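You operate a simulated robot arm through the tools that you are given. There is no shell and no other tool. Be economical: measure what you need, move in short steps, check, and stop when the job is done.

You are at the controls of a simulated robot arm. One attempt, no reset.

JOB
Take the short yellow stop block and leave it on the top of the spare-parts shelf. Push the gauge cupboard door shut. Open the gauge drawer, take the green offset plug from the inside of the gauge drawer and leave it on top of the blue tape cassette, then shut the drawer. Take the width gauge on the top of the spare table and put it away on the top of the stock bench. Pull the green-tab drawer open. Do these in any order.

It is judged by the outcome, as a careful person would: the job done as asked, and still so three seconds after it is handed in. It fails if anything else is knocked over, pushed out of place, dropped, spilled or broken.

ROBOT AND FRAMES
A 7-joint arm with a fingered hand on a trunk, on a base that drives. Base frame: it is fixed to the floor where the robot stands at the start and does not move with it; the origin is under the middle of the robot, x ahead of it, y to its left, z up. Lengths are in mm, angles in rad, forces in N, time in s.
Its first joint turns from -2.897 to 2.897 rad. Places, roughly: blue tape cassette [2250, -1750, 750]; gauge cupboard door [800, -100, 1500]; gauge drawer [2600, 300, 700]; green offset plug [2750, 250, 750]; green-tab drawer [800, 800, 400]; short yellow stop block [500, 0, 750]; top of the spare-parts shelf [400, 500, 1400]; top of the stock bench [600, 4000, 800]; width gauge [3250, 1500, 750]. Payload 4 kg.
The tool frame sits at the grasp point between the pads (the TCP): z along the fingers, y along the line on which they close. The tips reach 26 mm beyond it. The gripper opens to 132 mm. The gripper's body begins 73 mm behind the TCP. The gripper is a hand of 4 fingers: y runs from the thumb to the fingers, the wrist lies at [0, 0, -239] in the tool frame, and closing takes about 1.5 s.
Orientation is that of the tool frame in the base frame, as [roll, pitch, yaw] about the fixed x, y, z axes, in that order (R = Rz(yaw) Ry(pitch) Rx(roll)). With the fingers straight down and closing along the base's y, the tool's x points along the base's -x, its y along +y and its z along -z.

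CONTROLS
- The arm moves only by the tool jog_arm. Its argument "deltas" is a list of rows, each an object of numbers (a shift or turn left out is 0, a gripper value left out holds the last): "x", "y", "z": the shift along the tool's x, y, z in units of 300 mm (1.0 is 300 mm); "rx", "ry", "rz": the turn, a rotation vector about the tool's x, y, z in units of 90 degrees (1.0 is 90 degrees); "hand": the gripper command, from -1 (shut) to 1 (fully open), values between in proportion. In form: [{"x": .., "y": .., "z": .., "rx": .., "ry": .., "rz": .., "hand": ..}, ...]. A call has 1 to 10 rows; each row is the pose to reach, as a shift and turn from the pose commanded when the call began, along the tool's axes at that moment. A call with a number of a shift or a turn outside -1 to 1 is refused whole. Rows are played at 5 a second. More than 50 mm and 0.15 rad between two rows, or a gripper value outside its range, and nothing of the call is played. Where a pose cannot be reached the arm comes as near as it can. A force on the tool above 40 N (or 10 N above the force at the start of the call, whichever is more), or a blocked arm, ends the call early, and 0.2 s more pass. The fingers move at their own pace (about 72 mm/s each) and stop on an object; they squeeze with about 31 N. The grip force told is the motor's: it shows also when the fingers shut on nothing. Time passes only in rows, and 0.2 s behind the last, so rows that repeat a pose let the fingers close. It gives the time, the measured TCP pose, the force on the tool (base axes), the opening and the grip force at its end, in the units of the frame above (readings bear some noise), with the torque about the TCP (base axes, N m) and any sound that the robot's microphone picked up, and new pictures: "pictures" is both (left out), scene, wrist or none.
- Cameras (640 x 400 px; columns grow to the right, rows downward): "scene" is now at [25.8, 121, 1362.2]; the picture's right is [-0.35, -0.94, 0.00], its down [-0.12, 0.04, -0.99] and it looks along [0.93, -0.35, -0.12] (base axes); focal length 214 px, centre (320, 200). "wrist" rides on the gripper at [68, 2, -97] in the tool frame; the picture's right is [-0.02, 1.00, 0.00], its down [-0.82, -0.02, -0.58] and it looks along [-0.58, -0.01, 0.82] (tool axes); focal length 270 px, centre (320, 200). There is no depth. A picture from a camera that has moved, and an enlarged one, comes with that camera's place and axes in the base frame and with its lens.
- slide_trunk(by): slides the trunk up (or, below 0, down) by that many mm; the arm and the scene camera ride with it, the base frame stays. It gives what a move gives, with no picture.
- roll_base(legs): drives the robot by 1 to 6 legs, each [ahead, turn to the left] in mm and rad, along the robot's own axes; the way and the turn of a leg run together, so that a leg with both is an arc; at most 1500 mm and 3.142 rad a leg. The arm and the cameras ride along, it lands a little off, and it stops where it bumps. It gives what a move gives, and a new picture of the scene camera.
- set_grasp(shape): the hand has 4 fingers and takes this shape, open, in about a second: jaw (thumb against the fingers, like two jaws); tri (thumb and two fingers); tip (a fingertip pinch); poke (one finger out to press); point (the index stretched); flat (the hand flat); cup (the hand cupped); fist (a fist). The gripper value then closes the fingers along that shape, each until it touches; the sizes above hold for jaw. It gives what a move gives, with no picture.
- aim_head(pan, tilt): turns the head with the scene camera to pan (to the left, within 2.705 rad either way) and tilt (down, from -0.506 to 1.204), counted from straight ahead of the robot. It gives what a move gives, and a new picture of the scene camera.
- zoom(camera, box): a new picture of the part [left, top, right, bottom] of that camera's present view, enlarged. It takes no simulated time.
- sign_off(): hands the job in; it is judged then, once.

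Go step by step. Nothing tells you exact positions but the pictures and the camera data: compare them with the known pose of the tool, close in by small moves and look again before you grip or let go. The budget is 165 turns and 260 pictures, counting those below and the enlarged ones. Unless the task says otherwise, let go and move clear before handing in.

The tools are called after "Call:" as name(argument=value, ...) on one line, values as JSON. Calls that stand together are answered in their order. jog_arm: Moves the arm, as the interface text tells. Its arguments: {"type":"object","properties":{"deltas":{"type":"array"},"pictures":{"type":"string","enum":["both","scene","wrist","none"]}},"required":["deltas"]} The other tools are called the same way: slide_trunk (by) slides the trunk up or down; set_grasp (shape) gives the hand a shape; roll_base (legs) drives the base; aim_head (pan, tilt) turns the head that bears the scene camera; zoom (camera, box) takes an enlarged picture of a part of a camera's view; sign_off () hands the job in.

At the start:

```text
time_s: 0.0
tcp_pos: [486.8, -46.3, 1000.0]
orientation: [3.14, -0.001, 3.141]
wrist_force: [0.1, -0.5, 0.3]
moment: [-0.03, 0.02, -0.01]
opening: 132.0
gripper_force: 0.1
shape: jaw
trunk travel left (down, up): [-275.0, 315.0]
robot x, y, heading: [0.2, -0.5, -0.001]
head pan, tilt: [-0.36, 0.124]
```

scene: 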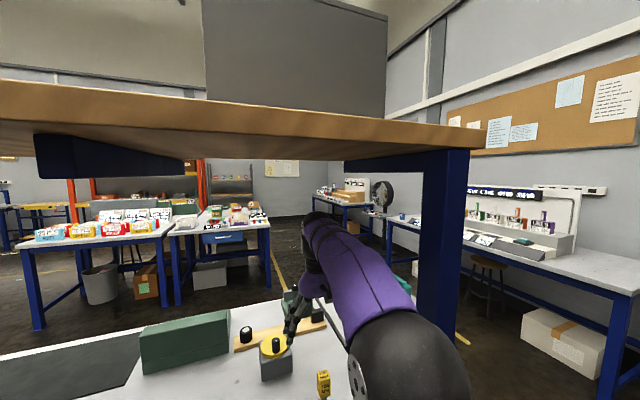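
wrist: 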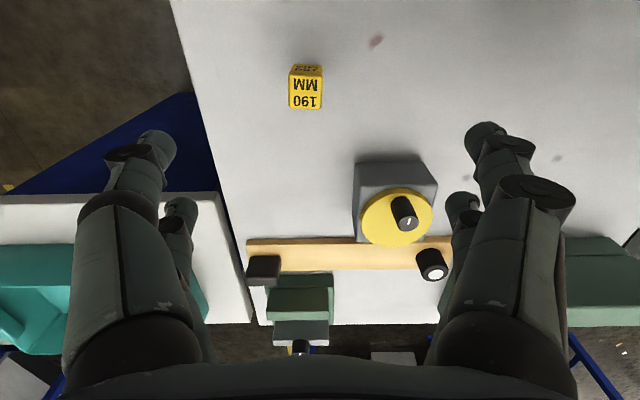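

I see a small yellow block marked "190 MM" on the table at about [515, -66]. I'll look around to find the other places before I move.

Call:
zoom(camera="scene", box=[120, 270, 360, 400])

Call:
aim_head(pan=0.9, tilt=0.1)

Call:
aim_head(pan=0.0, tilt=-0.3)

Call:
aim_head(pan=0.3, tilt=0.7)

```text
2.67 times, centred on (240, 335) of scene
camera zoom: at [25.8, 121.0, 1362.2], right [-0.35, -0.94, 0.0], down [-0.12, 0.04, -0.99], along [0.93, -0.35, -0.12], focal length 572 px, centre (533, -160)
```

zoom: 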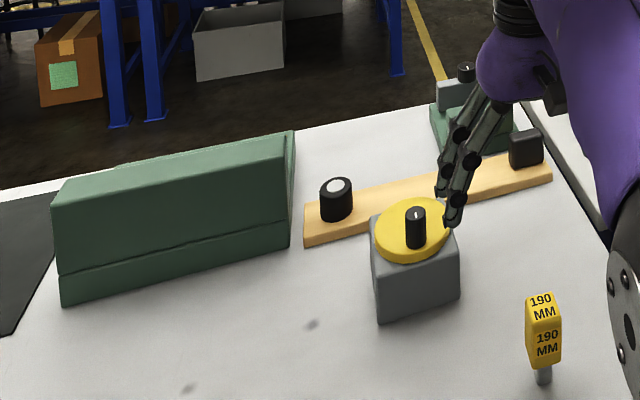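

```text
time_s: 1.4
tcp_pos: [485.9, -45.5, 999.3]
orientation: [-3.141, 0.0, -3.14]
wrist_force: [0.0, -0.1, -0.6]
moment: [-0.02, -0.03, 0.0]
opening: 131.9
gripper_force: 0.1
shape: jaw
trunk travel left (down, up): [-275.0, 315.0]
robot x, y, heading: [4.4, 2.2, 0.001]
head pan, tilt: [0.901, 0.099]
camera scene: at [-3.5, 225.5, 1364.4], right [0.78, -0.62, 0.0], down [-0.06, -0.08, -0.99], along [0.62, 0.78, -0.1], focal length 214 px, centre (320, 200)
```

scene: 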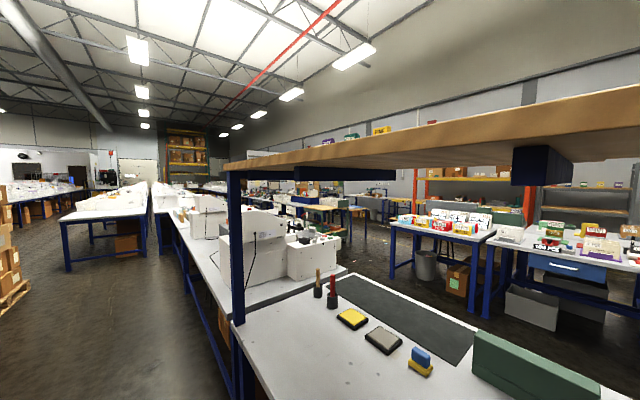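

```text
time_s: 2.6
tcp_pos: [488.1, -47.5, 999.9]
orientation: [-3.141, 0.001, 3.141]
wrist_force: [-0.3, 0.1, -0.4]
moment: [-0.02, 0.0, 0.01]
opening: 132.1
gripper_force: 0.0
shape: jaw
trunk travel left (down, up): [-275.0, 315.0]
robot x, y, heading: [-0.7, -3.8, 0.001]
head pan, tilt: [0.0, -0.3]
camera scene: at [17.9, 153.5, 1398.9], right [0.0, -1.0, 0.0], down [0.3, 0.0, -0.96], along [0.96, 0.0, 0.3], focal length 214 px, centre (320, 200)
```

scene: 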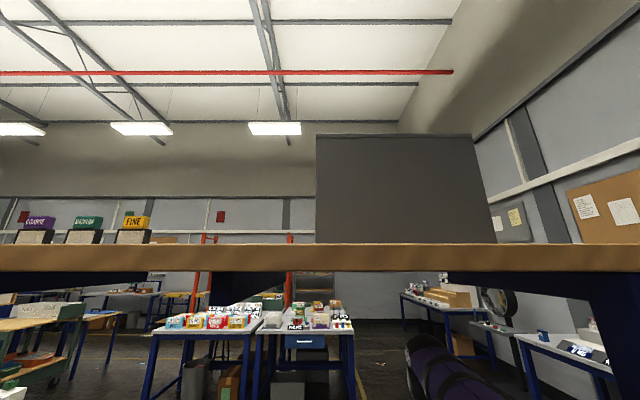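

```text
time_s: 3.9
tcp_pos: [487.2, -45.8, 1000.4]
orientation: [3.141, 0.001, -3.142]
wrist_force: [0.6, 0.8, 0.5]
moment: [0.01, -0.04, -0.02]
opening: 131.9
gripper_force: 0.0
shape: jaw
trunk travel left (down, up): [-275.0, 315.0]
robot x, y, heading: [-5.3, 2.3, 0.003]
head pan, tilt: [0.3, 0.7]
camera scene: at [20.5, 178.6, 1309.7], right [0.3, -0.96, 0.0], down [-0.61, -0.19, -0.77], along [0.73, 0.23, -0.64], focal length 214 px, centre (320, 200)
```

scene: 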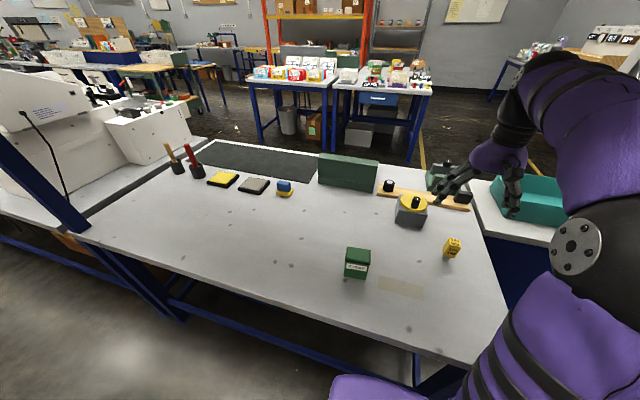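

The wooden shelf hangs over the table at about z 1400-1440, and the cupboard sits on it. I'll zoom in on the yellow block and the objects near it.

Call:
zoom(camera="scene", box=[320, 150, 520, 290])

Call:
zoom(camera="wrist", box=[220, 20, 480, 300])

Call:
zoom(camera="scene", box=[150, 130, 350, 220])

```text
2.86 times, centred on (420, 220) of scene
camera zoom: at [20.5, 178.6, 1309.7], right [0.3, -0.96, 0.0], down [-0.61, -0.19, -0.77], along [0.73, 0.23, -0.64], focal length 613 px, centre (34, 143)
```

zoom: 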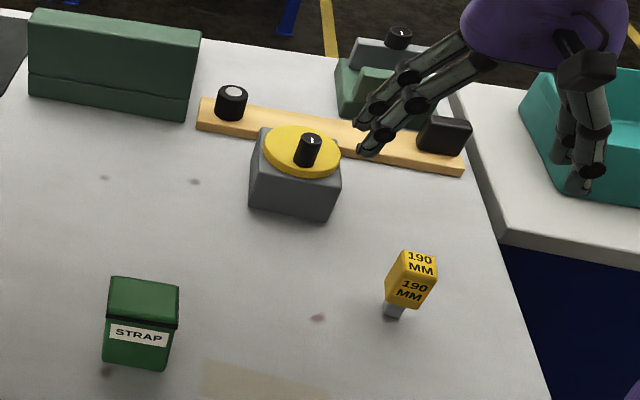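

```text
1.43 times, centred on (350, 160) of wrist
camera zoom: at [417.5, -44.4, 1095.4], right [0.02, 1.0, 0.0], down [0.82, -0.02, 0.58], along [0.58, -0.01, -0.82], focal length 386 px, centre (277, 257)
```

zoom: 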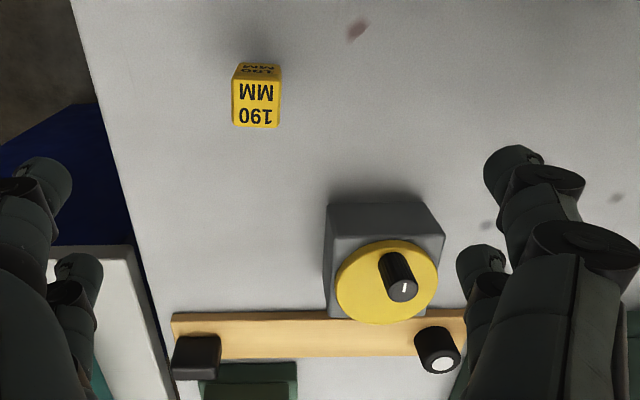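

```text
3.20 times, centred on (250, 175) of scene
camera zoom: at [20.5, 178.6, 1309.7], right [0.3, -0.96, 0.0], down [-0.61, -0.19, -0.77], along [0.73, 0.23, -0.64], focal length 686 px, centre (544, 280)
```

zoom: 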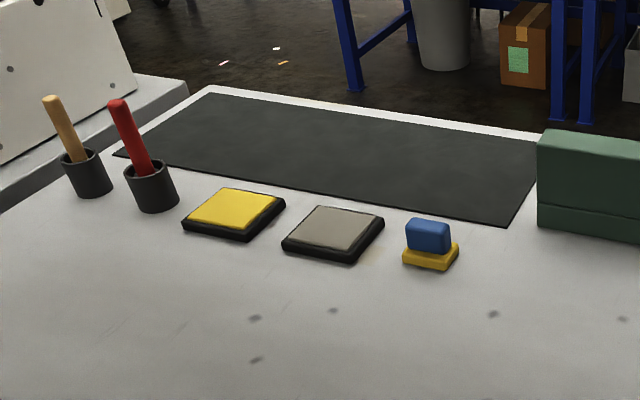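

The rays from the two cameras put the block's top at about [500, -70, 833] and the table surface near z≈760-775. I'll move over the block, go down partway and look again.

Call:
jog_arm(deltas=[{"x": -0.02, "y": -0.04, "z": 0.1, "hand": 0.3}, {"x": -0.04, "y": -0.08, "z": 0.2}, {"x": -0.04, "y": -0.08, "z": 0.33}])

```text
time_s: 4.7
tcp_pos: [497.9, -70.8, 900.3]
orientation: [-3.141, 0.002, -3.14]
wrist_force: [0.3, -0.7, 0.1]
moment: [0.03, -0.03, -0.01]
opening: 86.2
gripper_force: 0.1
shape: jaw
trunk travel left (down, up): [-275.0, 315.0]
robot x, y, heading: [0.5, -0.2, -0.0]
head pan, tilt: [0.3, 0.7]
camera scene: at [20.4, 178.6, 1309.6], right [0.3, -0.96, 0.0], down [-0.62, -0.19, -0.76], along [0.73, 0.23, -0.64], focal length 214 px, centre (320, 200)
camera wrist: at [429.2, -68.0, 995.6], right [0.03, 1.0, 0.0], down [0.82, -0.02, 0.58], along [0.58, -0.01, -0.82], focal length 270 px, centre (320, 200)
```

scene: 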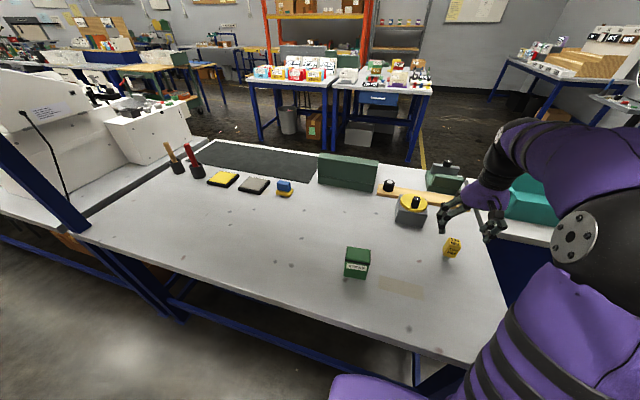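
wrist: 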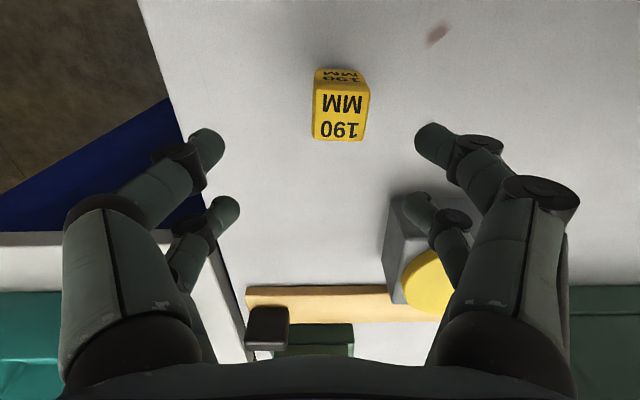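

The block's head is a little nearer the robot and a little to the left of the TCP. I'll shift toward it, go down slightly and compare again.

Call:
jog_arm(deltas=[{"x": 0.03, "y": 0.03, "z": 0.05}, {"x": 0.045, "y": 0.04, "z": 0.1}, {"x": 0.045, "y": 0.04, "z": 0.1}])

Call:
zoom(camera="scene", box=[400, 180, 540, 280])

```text
time_s: 5.5
tcp_pos: [485.5, -57.0, 869.3]
orientation: [-3.141, 0.003, 3.141]
wrist_force: [0.1, -0.2, 0.6]
moment: [0.03, 0.01, 0.0]
opening: 86.3
gripper_force: 0.0
shape: jaw
trunk travel left (down, up): [-275.0, 315.0]
robot x, y, heading: [2.3, 2.0, 0.001]
head pan, tilt: [0.3, 0.7]
camera scene: at [20.5, 178.6, 1309.6], right [0.3, -0.96, 0.0], down [-0.62, -0.19, -0.76], along [0.73, 0.23, -0.64], focal length 214 px, centre (320, 200)
camera wrist: at [415.7, -55.8, 965.6], right [0.02, 1.0, 0.0], down [0.82, -0.02, 0.58], along [0.58, -0.01, -0.82], focal length 270 px, centre (320, 200)
```

scene: 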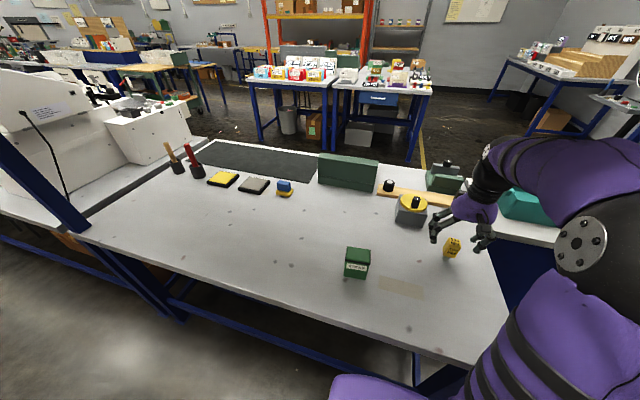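
wrist: 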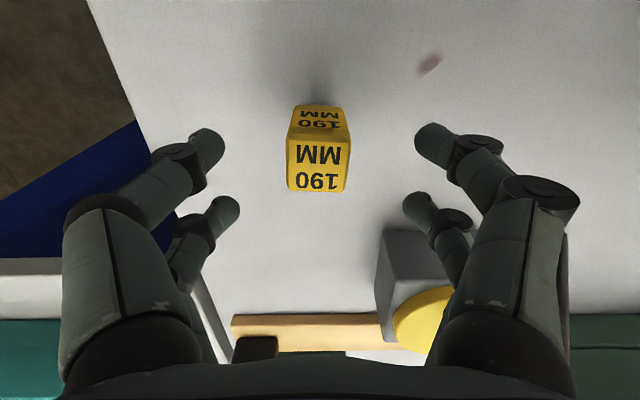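

```text
4.00 times, centred on (470, 230) of scene
camera zoom: at [20.5, 178.6, 1309.6], right [0.3, -0.96, 0.0], down [-0.62, -0.19, -0.76], along [0.73, 0.23, -0.64], focal length 858 px, centre (-280, 80)
```

zoom: 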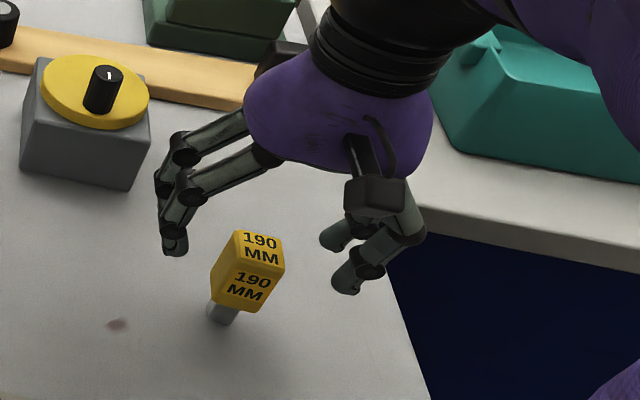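

The block is now centred under the TCP, with its top at about z 843. I'll go down so the pads are around the head, and close.

Call:
jog_arm(deltas=[{"x": 0.01, "z": 0.07}, {"x": 0.01, "z": 0.16}, {"x": 0.01, "z": 0.16}, {"x": 0.01, "z": 0.16, "hand": -1}, {"x": 0.01, "z": 0.16}, {"x": 0.01, "z": 0.16}, {"x": 0.01, "z": 0.16}, {"x": 0.01, "z": 0.16}, {"x": 0.01, "z": 0.16}], pictures="wrist")

Call:
zoom(camera="scene", box=[400, 180, 540, 280])

```text
time_s: 7.5
tcp_pos: [481.7, -57.2, 821.2]
orientation: [3.141, 0.001, -3.141]
wrist_force: [0.3, -0.4, -0.4]
moment: [0.0, -0.04, 0.02]
opening: 6.6
gripper_force: 30.9
shape: jaw
trunk travel left (down, up): [-275.0, 315.0]
robot x, y, heading: [0.2, -0.9, -0.001]
head pan, tilt: [0.3, 0.7]
camera wrist: at [413.0, -55.9, 918.1], right [0.02, 1.0, 0.0], down [0.82, -0.02, 0.58], along [0.58, -0.01, -0.82], focal length 270 px, centre (320, 200)
```

wrist: 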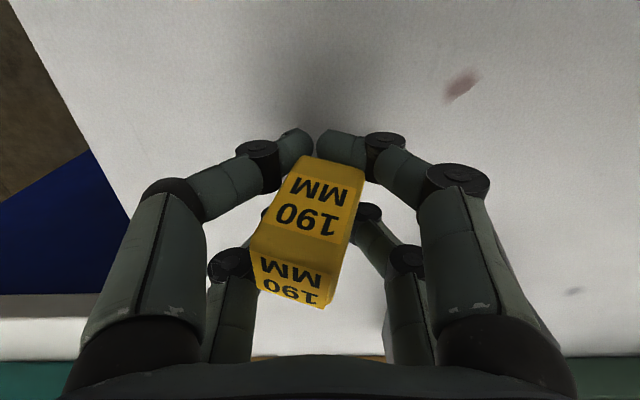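

```text
4.00 times, centred on (470, 230) of scene
camera zoom: at [20.5, 178.6, 1309.6], right [0.3, -0.96, 0.0], down [-0.62, -0.19, -0.76], along [0.73, 0.23, -0.64], focal length 858 px, centre (-280, 80)
```

zoom: 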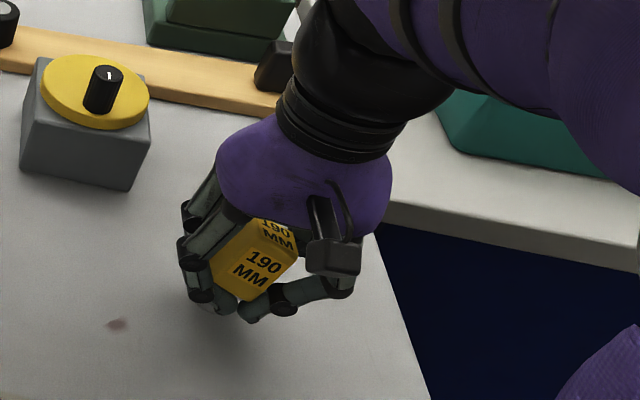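

The fingers have closed around and under the head, and the block has tilted in the hand. I'll lift a little and check how it is held.

Call:
jog_arm(deltas=[{"z": -0.07}, {"z": -0.14}, {"z": -0.2}], pictures="wrist")

Call:
zoom(camera="scene", box=[400, 180, 540, 280])

Call:
zoom(camera="wrist", box=[180, 90, 460, 330])

```text
time_s: 8.3
tcp_pos: [483.8, -56.5, 883.0]
orientation: [-3.14, 0.001, -3.141]
wrist_force: [-0.2, 0.1, -0.6]
moment: [0.05, -0.02, 0.01]
opening: 6.4
gripper_force: 31.1
shape: jaw
trunk travel left (down, up): [-275.0, 315.0]
robot x, y, heading: [-2.6, 2.6, 0.002]
head pan, tilt: [0.3, 0.7]
camera wrist: at [414.3, -56.1, 979.6], right [0.02, 1.0, 0.0], down [0.82, -0.02, 0.58], along [0.58, -0.01, -0.82], focal length 270 px, centre (320, 200)
```

wrist: 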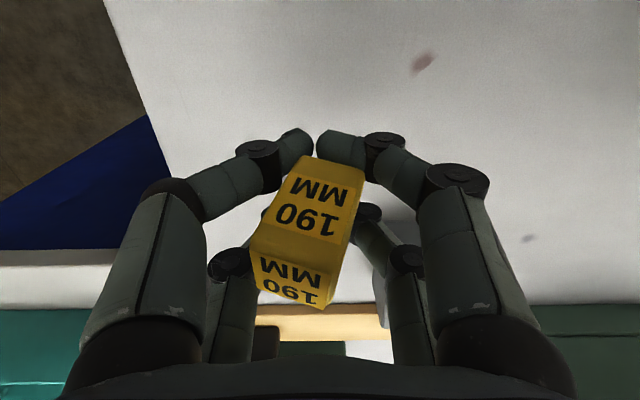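

```text
4.00 times, centred on (470, 230) of scene
camera zoom: at [20.5, 178.6, 1309.6], right [0.3, -0.96, 0.0], down [-0.62, -0.19, -0.76], along [0.73, 0.23, -0.64], focal length 858 px, centre (-280, 80)
```

zoom: 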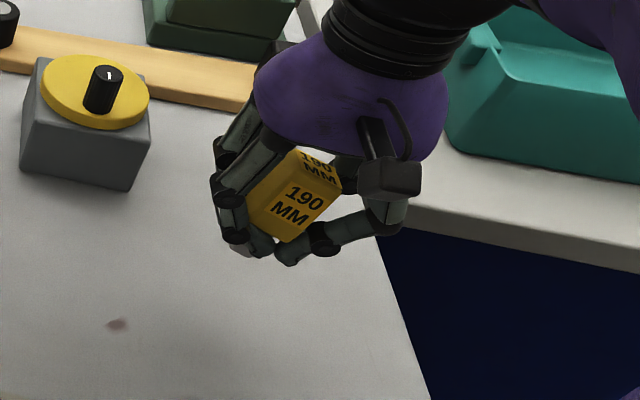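

```text
1.67 times, centred on (320, 210) of wrist
camera zoom: at [414.3, -56.1, 979.6], right [0.02, 1.0, 0.0], down [0.82, -0.02, 0.58], along [0.58, -0.01, -0.82], focal length 450 px, centre (320, 183)
```

zoom: 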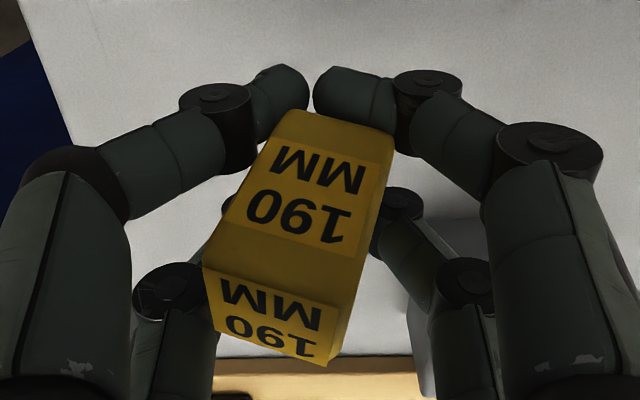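

The block is held securely. Before I back out from under the shelf I'll look behind and to the sides.

Call:
aim_head(pan=2.6, tilt=0.3)

Call:
aim_head(pan=-2.3, tilt=0.3)

Call:
aim_head(pan=1.4, tilt=0.3)

```text
time_s: 10.4
tcp_pos: [484.0, -58.1, 884.0]
orientation: [3.14, 0.0, -3.142]
wrist_force: [-0.2, 0.5, -0.5]
moment: [0.0, 0.01, -0.01]
opening: 6.1
gripper_force: 30.9
shape: jaw
trunk travel left (down, up): [-275.0, 315.0]
robot x, y, heading: [-1.2, -1.1, 0.002]
head pan, tilt: [2.601, 0.3]
camera scene: at [-140.7, 201.6, 1345.7], right [0.52, 0.86, 0.0], down [0.25, -0.15, -0.96], along [-0.82, 0.49, -0.3], focal length 214 px, centre (320, 200)
```

scene: 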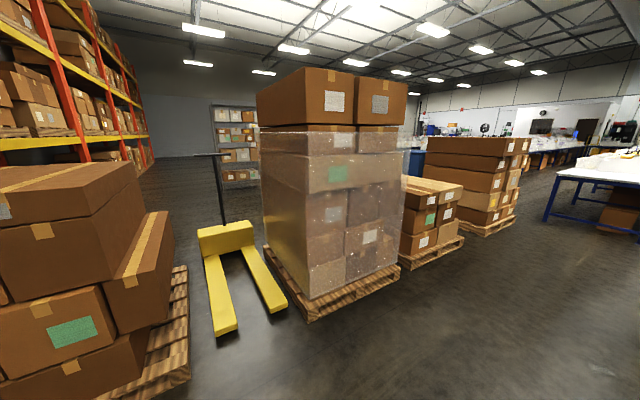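

```text
time_s: 14.3
tcp_pos: [483.2, -56.8, 883.5]
orientation: [3.141, -0.001, 3.141]
wrist_force: [-0.5, 0.6, -0.9]
moment: [-0.01, 0.01, 0.0]
opening: 6.6
gripper_force: 31.0
shape: jaw
trunk travel left (down, up): [-275.0, 315.0]
robot x, y, heading: [-0.4, 2.1, 0.001]
head pan, tilt: [-2.3, 0.3]
camera scene: at [-122.9, 83.8, 1345.7], right [-0.75, 0.67, 0.0], down [0.2, 0.22, -0.96], along [-0.64, -0.71, -0.3], focal length 214 px, centre (320, 200)
```

scene: 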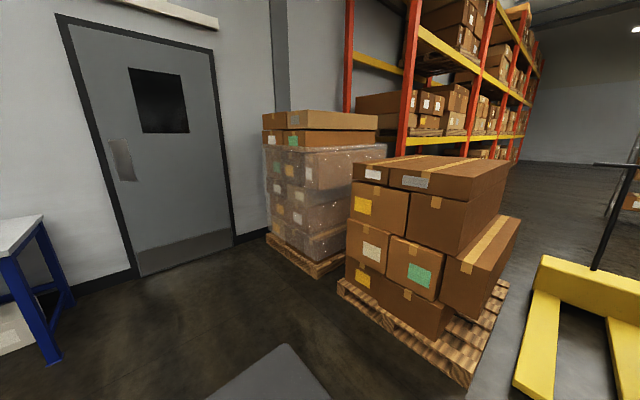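

```text
time_s: 17.4
tcp_pos: [483.8, -56.9, 883.3]
orientation: [3.14, 0.001, -3.14]
wrist_force: [-0.5, 0.2, -0.7]
moment: [-0.01, 0.01, -0.03]
opening: 6.5
gripper_force: 31.2
shape: jaw
trunk travel left (down, up): [-275.0, 315.0]
robot x, y, heading: [-3.1, -3.6, -0.002]
head pan, tilt: [1.4, 0.3]
camera scene: at [-44.7, 245.4, 1345.7], right [0.99, -0.17, 0.0], down [-0.05, -0.29, -0.96], along [0.16, 0.94, -0.3], focal length 214 px, centre (320, 200)
```

scene: 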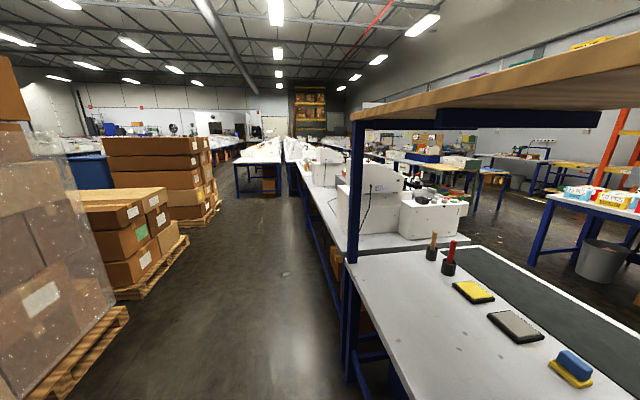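

It's clear behind for about 1.4 m. I'll raise the hand a bit, back straight out, then raise the trunk to see over the shelf.

Call:
jog_arm(deltas=[{"z": -0.1}, {"z": -0.2}], pictures="none")

Call:
aim_head(pan=0.0, tilt=0.2)

Call:
roll_base(legs=[[-500, 0]])

Call:
slide_trunk(by=315)

Call:
aim_head(pan=0.0, tilt=0.3)

```text
time_s: 18.0
tcp_pos: [483.9, -58.5, 942.2]
orientation: [-3.141, 0.0, -3.138]
wrist_force: [-0.2, 0.2, -1.1]
moment: [-0.01, 0.0, 0.01]
opening: 6.6
gripper_force: 31.1
shape: jaw
trunk travel left (down, up): [-275.0, 315.0]
robot x, y, heading: [1.9, 0.7, 0.003]
head pan, tilt: [1.4, 0.3]
```

```text
time_s: 19.5
tcp_pos: [482.9, -60.2, 940.6]
orientation: [3.141, 0.0, -3.141]
wrist_force: [-0.5, -0.4, -1.1]
moment: [-0.03, 0.01, -0.04]
opening: 6.2
gripper_force: 31.0
shape: jaw
trunk travel left (down, up): [-275.0, 315.0]
robot x, y, heading: [0.1, -1.1, -0.001]
head pan, tilt: [0.0, 0.201]
camera scene: at [32.5, 153.5, 1355.0], right [0.0, -1.0, 0.0], down [-0.2, 0.0, -0.98], along [0.98, 0.0, -0.2], focal length 214 px, centre (320, 200)
```

scene: 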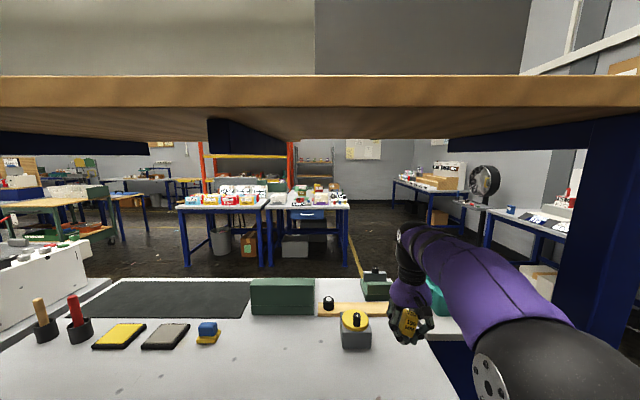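

```text
time_s: 22.4
tcp_pos: [-14.8, -60.4, 943.1]
orientation: [3.141, 0.0, 3.131]
wrist_force: [0.2, -0.1, -1.5]
moment: [0.03, 0.0, 0.01]
opening: 6.5
gripper_force: 30.9
shape: jaw
trunk travel left (down, up): [-275.0, 315.0]
robot x, y, heading: [-497.4, 2.9, -0.005]
head pan, tilt: [0.0, 0.201]
camera scene: at [-463.6, 155.7, 1355.0], right [-0.01, -1.0, 0.0], down [-0.2, 0.0, -0.98], along [0.98, -0.01, -0.2], focal length 214 px, centre (320, 200)
```

scene: 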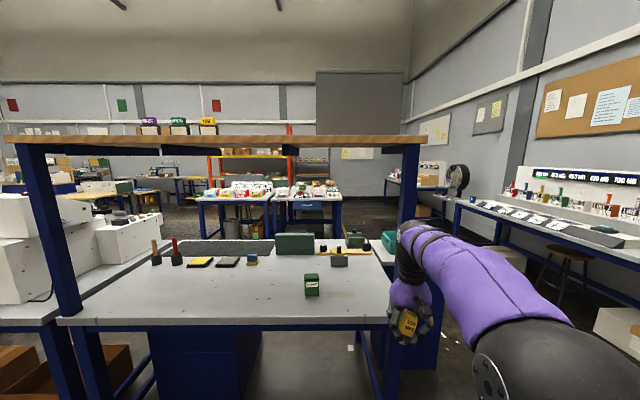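

```text
time_s: 25.6
tcp_pos: [-14.6, -60.7, 1257.0]
orientation: [-3.141, 0.001, 3.131]
wrist_force: [0.1, 0.0, -1.6]
moment: [0.01, -0.04, -0.02]
opening: 6.3
gripper_force: 31.6
shape: jaw
trunk travel left (down, up): [-590.0, 0.0]
robot x, y, heading: [-498.3, 2.6, -0.011]
head pan, tilt: [0.0, 0.201]
```

```text
time_s: 26.2
tcp_pos: [-15.7, -60.7, 1257.7]
orientation: [-3.14, -0.001, 3.131]
wrist_force: [-0.5, 0.0, -1.4]
moment: [-0.01, -0.03, -0.04]
opening: 6.2
gripper_force: 31.1
shape: jaw
trunk travel left (down, up): [-590.0, 0.0]
robot x, y, heading: [-496.5, 2.9, -0.008]
head pan, tilt: [0.0, 0.3]
camera scene: at [-463.5, 155.7, 1660.7], right [-0.01, -1.0, 0.0], down [-0.3, 0.0, -0.96], along [0.96, -0.01, -0.3], focal length 214 px, centre (320, 200)
```

scene: 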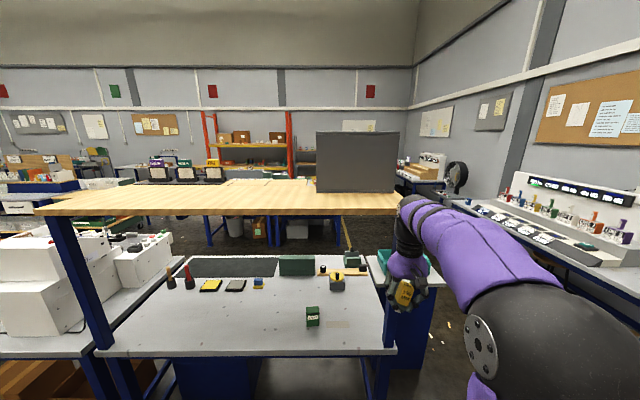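

From above, the shelf top is bare, with the cupboard at its right end. I'll zoom in for accurate edges.

Call:
zoom(camera="scene", box=[20, 120, 240, 260])

Call:
zoom(camera="scene", box=[230, 120, 450, 260])

```text
2.86 times, centred on (130, 190) of scene
camera zoom: at [-463.5, 155.7, 1660.7], right [-0.01, -1.0, 0.0], down [-0.3, 0.0, -0.96], along [0.96, -0.01, -0.3], focal length 613 px, centre (863, 229)
```

zoom: 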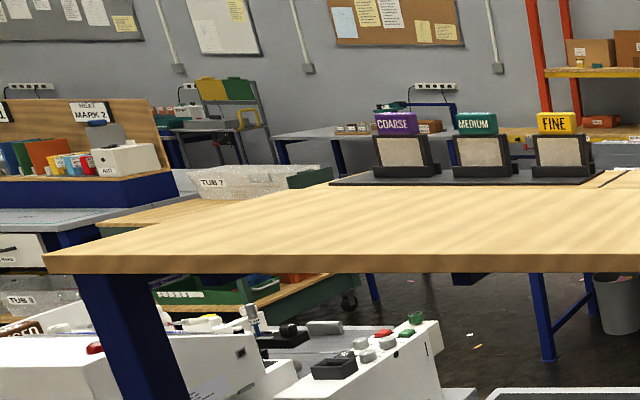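

```text
2.86 times, centred on (340, 190) of scene
camera zoom: at [-463.5, 155.7, 1660.7], right [-0.01, -1.0, 0.0], down [-0.3, 0.0, -0.96], along [0.96, -0.01, -0.3], focal length 613 px, centre (263, 229)
```

zoom: 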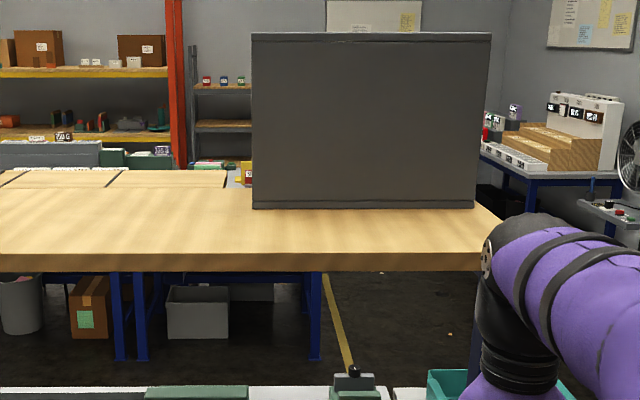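

The shelf top runs x≈217-552, y≈-200 to 1117, at z≈1417. The cupboard's back faces me and its door is on the far side. I'll raise the hand above the shelf, shift left and drive in.

Call:
jog_arm(deltas=[{"z": -0.16}, {"z": -0.32}, {"z": -0.48}, {"z": -0.64}, {"z": -0.8}, {"z": -0.95}], pictures="none")

Call:
jog_arm(deltas=[{"y": 0.16}, {"y": 0.32}, {"y": 0.48}, {"y": 0.64}, {"y": 0.8}, {"y": 0.95}])

```text
time_s: 27.6
tcp_pos: [-15.2, -60.6, 1425.5]
orientation: [3.141, 0.002, 3.132]
wrist_force: [-0.5, -0.4, -0.4]
moment: [0.0, 0.02, -0.02]
opening: 6.2
gripper_force: 30.9
shape: jaw
out of reach, approached as far as the arm can: row 4, 5, 6
trunk travel left (down, up): [-590.0, 0.0]
robot x, y, heading: [-494.8, 5.7, -0.011]
head pan, tilt: [0.0, 0.3]
```

```text
time_s: 29.0
tcp_pos: [-33.0, 213.7, 1408.4]
orientation: [-3.139, 0.0, 3.133]
wrist_force: [-0.2, 1.8, -1.2]
moment: [-0.16, -0.03, -0.03]
opening: 6.1
gripper_force: 31.2
shape: jaw
out of reach, approached as far as the arm can: row 3, 4, 5, 6
trunk travel left (down, up): [-590.0, 0.0]
robot x, y, heading: [-499.8, 3.8, -0.009]
head pan, tilt: [0.0, 0.3]
camera scene: at [-464.2, 161.6, 1660.2], right [-0.01, -1.0, 0.0], down [-0.3, 0.0, -0.96], along [0.96, -0.01, -0.3], focal length 214 px, centre (320, 200)
camera wrist: at [-101.7, 216.9, 1503.1], right [0.03, 1.0, 0.0], down [0.82, -0.03, 0.58], along [0.58, -0.02, -0.82], focal length 270 px, centre (320, 200)
```

scene: 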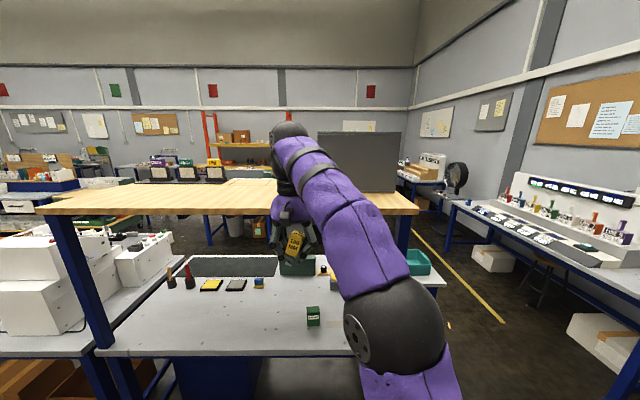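
wrist: 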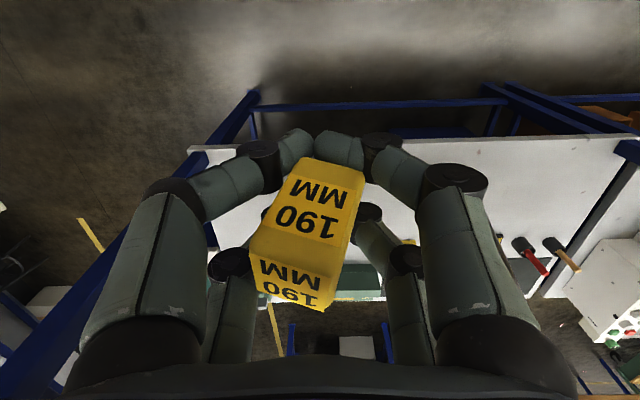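

Straight down, the hand tops out at about z 1425 here, so I'll tilt the fingers forward to about 50°. That lets the wrist stay lower, and I can bring the hand back toward the middle.

Call:
jog_arm(deltas=[{"y": -0.1, "x": 0.05, "ry": -0.09}, {"y": -0.2, "x": 0.1, "ry": -0.18}, {"y": -0.3, "x": 0.1, "ry": -0.27}, {"y": -0.4, "x": 0.1, "ry": -0.36}, {"y": -0.5, "x": 0.1, "ry": -0.45}, {"y": -0.5, "x": 0.1, "ry": -0.54}, {"y": -0.5, "x": 0.1, "z": -0.1, "ry": -0.6}, {"y": -0.5, "x": 0.1, "z": -0.25, "ry": -0.6}, {"y": -0.5, "x": 0.1, "z": -0.38, "ry": -0.6}])

```text
time_s: 31.0
tcp_pos: [-63.7, 58.3, 1520.8]
orientation: [3.141, 0.942, 3.131]
wrist_force: [-0.1, 0.4, -0.8]
moment: [0.02, -0.02, 0.01]
opening: 6.0
gripper_force: 31.2
shape: jaw
trunk travel left (down, up): [-590.0, 0.0]
robot x, y, heading: [-503.7, 2.9, -0.008]
head pan, tilt: [0.0, 0.3]
camera scene: at [-463.4, 155.9, 1660.6], right [-0.01, -1.0, 0.0], down [-0.3, 0.0, -0.96], along [0.96, -0.01, -0.3], focal length 214 px, centre (320, 200)
camera wrist: at [-183.2, 60.7, 1521.6], right [0.02, 1.0, 0.02], down [0.01, -0.02, 1.0], along [1.0, -0.02, -0.01], focal length 270 px, centre (320, 200)
```

scene: 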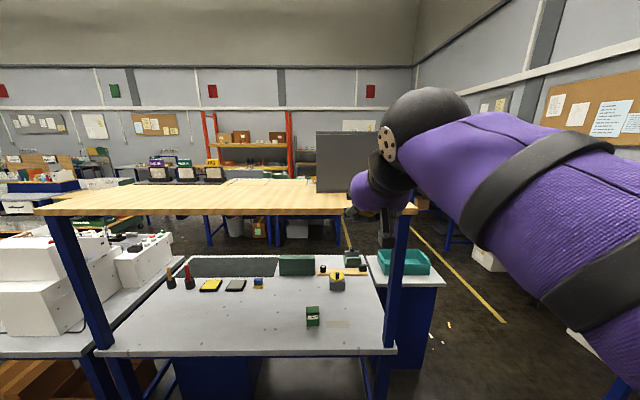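
wrist: 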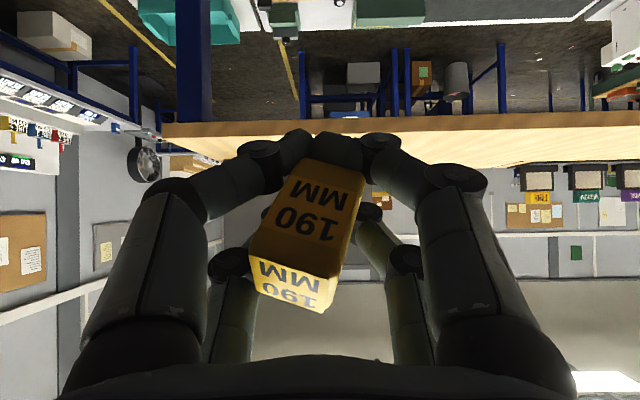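

The hand is at 1520 and tilted, so it clears the shelf. I'll turn left and drive in so the TCP comes over about [350, 370].

Call:
roll_base(legs=[[0, 0.36], [400, 0]])

Call:
jog_arm(deltas=[{"x": 0}], pictures="wrist")

```text
time_s: 34.6
tcp_pos: [271.0, 342.6, 1520.1]
orientation: [-3.141, 0.943, -2.796]
wrist_force: [0.4, -0.1, -1.1]
moment: [-0.01, 0.04, 0.0]
opening: 5.7
gripper_force: 30.9
shape: jaw
trunk travel left (down, up): [-590.0, 0.0]
robot x, y, heading: [-117.4, 135.2, 0.343]
head pan, tilt: [0.0, 0.3]
camera scene: at [-137.9, 295.8, 1660.7], right [0.34, -0.94, 0.0], down [-0.28, -0.1, -0.96], along [0.9, 0.32, -0.3], focal length 214 px, centre (320, 200)
```

scene: 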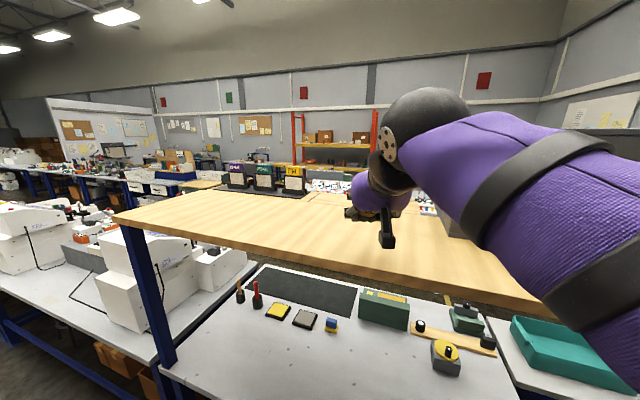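

```text
time_s: 35.0
tcp_pos: [269.7, 343.4, 1520.5]
orientation: [3.14, 0.943, -2.797]
wrist_force: [0.3, 0.5, -0.9]
moment: [0.01, -0.01, -0.03]
opening: 6.0
gripper_force: 31.2
shape: jaw
trunk travel left (down, up): [-590.0, 0.0]
robot x, y, heading: [-118.2, 138.6, 0.344]
head pan, tilt: [0.0, 0.3]
camera wrist: at [157.0, 303.9, 1521.4], right [-0.33, 0.95, 0.02], down [0.02, -0.02, 1.0], along [0.95, 0.33, -0.01], focal length 270 px, centre (320, 200)
```

wrist: 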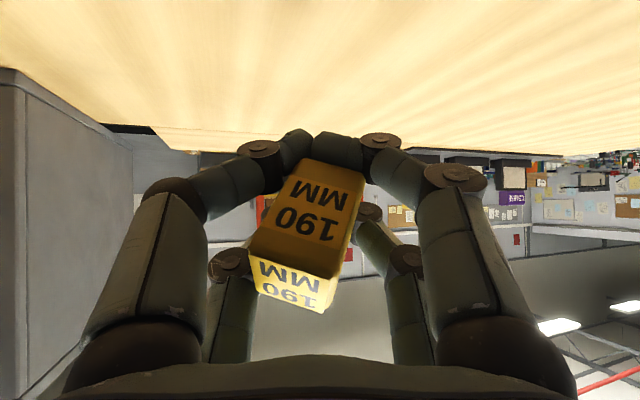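

I'll go forward 80 mm more and then lower toward the shelf.

Call:
roll_base(legs=[[85, 0]])

Call:
jog_arm(deltas=[{"x": 0.06, "z": 0.044}, {"x": 0.12, "z": 0.088}])

Call:
zoom(camera="scene", box=[300, 150, 460, 270])

```text
time_s: 36.1
tcp_pos: [352.2, 372.7, 1520.1]
orientation: [-3.141, 0.94, -2.794]
wrist_force: [0.9, 0.3, -0.2]
moment: [-0.02, -0.01, 0.02]
opening: 6.0
gripper_force: 31.1
shape: jaw
trunk travel left (down, up): [-590.0, 0.0]
robot x, y, heading: [-35.7, 169.9, 0.346]
head pan, tilt: [0.0, 0.3]
camera scene: at [-56.9, 325.0, 1660.6], right [0.34, -0.94, 0.0], down [-0.28, -0.1, -0.95], along [0.9, 0.32, -0.3], focal length 214 px, centre (320, 200)
```

scene: 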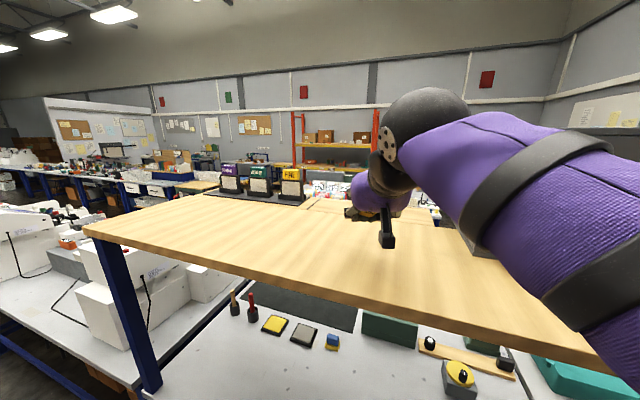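

```text
time_s: 36.7
tcp_pos: [349.6, 371.9, 1477.1]
orientation: [3.139, 0.943, -2.796]
wrist_force: [-0.8, 0.8, -1.1]
moment: [0.02, 0.03, 0.0]
opening: 6.2
gripper_force: 30.5
shape: jaw
trunk travel left (down, up): [-590.0, 0.0]
robot x, y, heading: [-37.6, 166.4, 0.347]
head pan, tilt: [0.0, 0.3]
camera scene: at [-58.4, 324.4, 1660.8], right [0.34, -0.94, 0.0], down [-0.28, -0.1, -0.96], along [0.9, 0.32, -0.3], focal length 214 px, centre (320, 200)
camera wrist: at [237.1, 333.1, 1476.9], right [-0.33, 0.95, 0.02], down [0.02, -0.02, 1.0], along [0.95, 0.33, -0.01], focal length 270 px, centre (320, 200)
```

scene: 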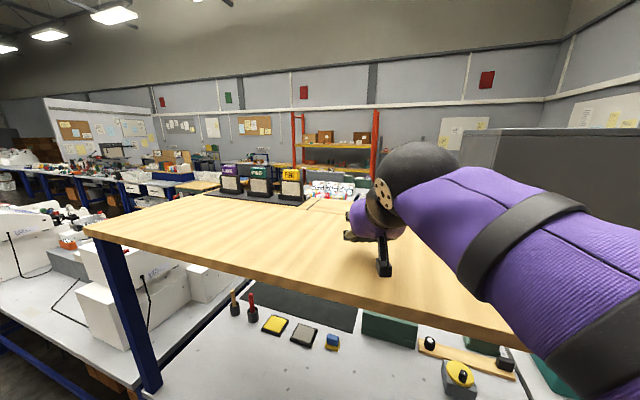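
wrist: 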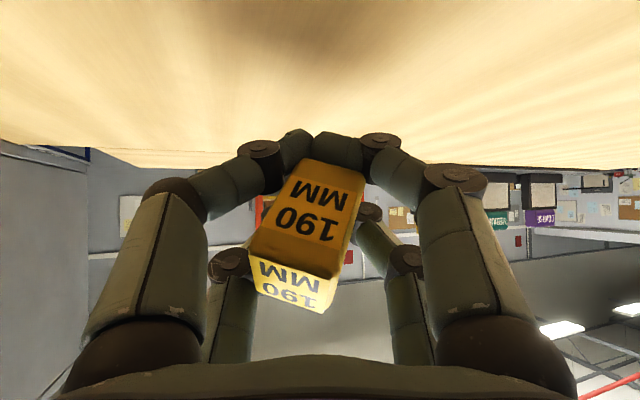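

```text
3.33 times, centred on (380, 210) of scene
camera zoom: at [-58.4, 324.4, 1660.8], right [0.34, -0.94, 0.0], down [-0.28, -0.1, -0.96], along [0.9, 0.32, -0.3], focal length 715 px, centre (120, 167)
```

zoom: 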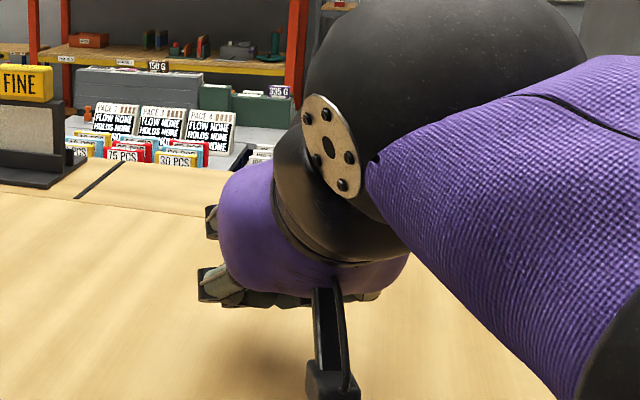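

I'm about 30 mm above the shelf. I'll lower in small steps and watch the force.

Call:
jog_arm(deltas=[{"x": 0.027, "z": 0.02}, {"x": 0.054, "z": 0.04}, {"x": 0.068, "z": 0.05}], pictures="wrist")

```text
time_s: 37.5
tcp_pos: [350.3, 372.2, 1452.4]
orientation: [3.14, 0.947, -2.796]
wrist_force: [-0.1, 0.0, 5.5]
moment: [0.01, -0.03, 0.01]
opening: 5.9
gripper_force: 31.4
shape: jaw
trunk travel left (down, up): [-590.0, 0.0]
robot x, y, heading: [-35.5, 167.1, 0.343]
head pan, tilt: [0.0, 0.3]
camera wrist: at [237.7, 333.6, 1452.2], right [-0.33, 0.94, 0.02], down [0.02, -0.02, 1.0], along [0.95, 0.33, -0.01], focal length 270 px, centre (320, 200)
```

wrist: 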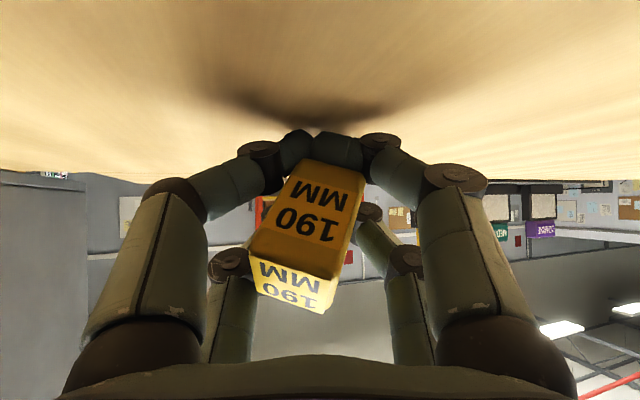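

The fingers are just touching the shelf (5.5 N). I'll open the hand to let the block down.

Call:
jog_arm(deltas=[{"hand": -0.8}, {"hand": -0.6}, {"hand": -0.4}, {"hand": -0.2}, {"hand": 0.1}, {"hand": 0.3}])

Call:
zoom(camera="wrist", box=[160, 50, 480, 350])

```text
time_s: 38.9
tcp_pos: [350.6, 370.1, 1452.6]
orientation: [3.138, 0.948, -2.797]
wrist_force: [2.4, -4.9, 25.1]
moment: [0.24, -0.16, -0.07]
opening: 79.4
gripper_force: 0.0
shape: jaw
trunk travel left (down, up): [-590.0, 0.0]
robot x, y, heading: [-36.5, 168.3, 0.344]
head pan, tilt: [0.0, 0.3]
camera scene: at [-59.4, 322.7, 1661.1], right [0.34, -0.94, 0.0], down [-0.28, -0.1, -0.96], along [0.9, 0.32, -0.29], focal length 214 px, centre (320, 200)
camera wrist: at [237.4, 331.9, 1452.9], right [-0.33, 0.95, 0.02], down [0.01, -0.02, 1.0], along [0.95, 0.33, -0.01], focal length 270 px, centre (320, 200)
```

scene: 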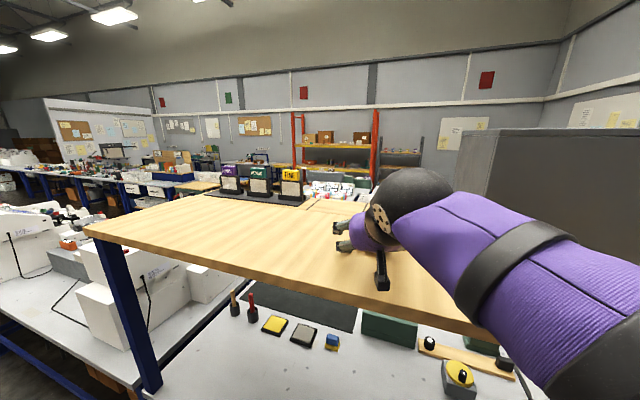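
wrist: 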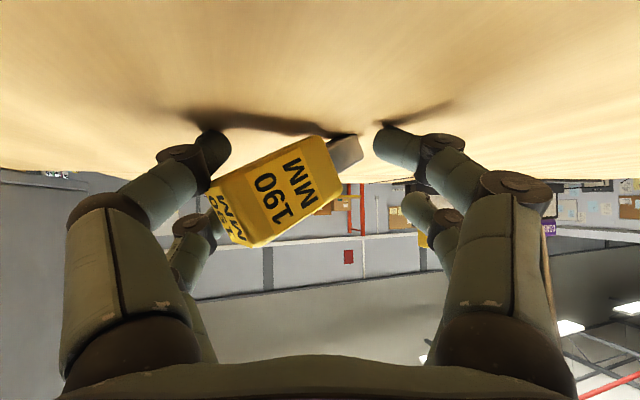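

```text
1.33 times, centred on (320, 200) of wrist
camera zoom: at [237.4, 331.9, 1452.9], right [-0.33, 0.95, 0.02], down [0.01, -0.02, 1.0], along [0.95, 0.33, -0.01], focal length 360 px, centre (320, 200)
```

zoom: 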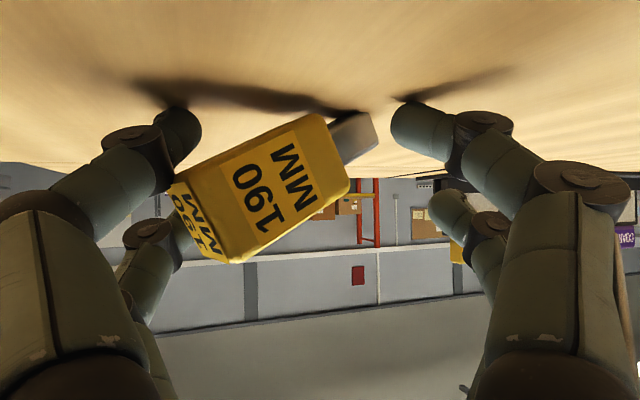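

The block is leaning on one finger and its stem touches the shelf. I'll ease up slightly and open fully.

Call:
jog_arm(deltas=[{"x": -0.027, "z": -0.02, "hand": 0.4}, {"x": -0.027, "z": -0.02, "hand": 0.7}, {"x": -0.027, "z": -0.02, "hand": 1}, {"x": -0.027, "z": -0.02}, {"x": -0.027, "z": -0.02}], pictures="wrist")

```text
time_s: 40.1
tcp_pos: [350.1, 373.5, 1460.6]
orientation: [3.141, 0.943, -2.794]
wrist_force: [0.1, 0.1, -0.2]
moment: [0.0, -0.05, -0.01]
opening: 131.8
gripper_force: 0.1
shape: jaw
trunk travel left (down, up): [-590.0, 0.0]
robot x, y, heading: [-39.7, 168.2, 0.346]
head pan, tilt: [0.0, 0.3]
camera wrist: at [238.0, 333.9, 1461.5], right [-0.33, 0.95, 0.02], down [0.02, -0.02, 1.0], along [0.95, 0.33, -0.01], focal length 270 px, centre (320, 200)
```

wrist: 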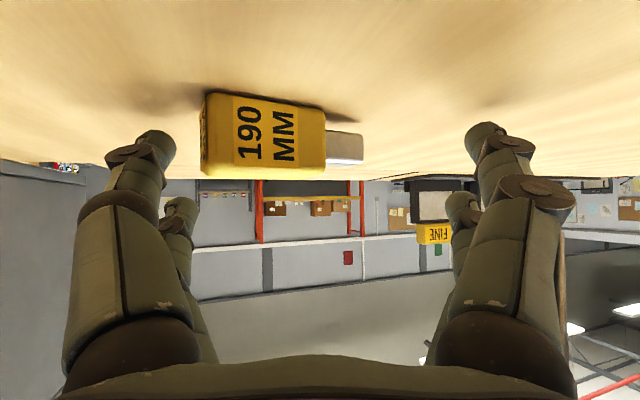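

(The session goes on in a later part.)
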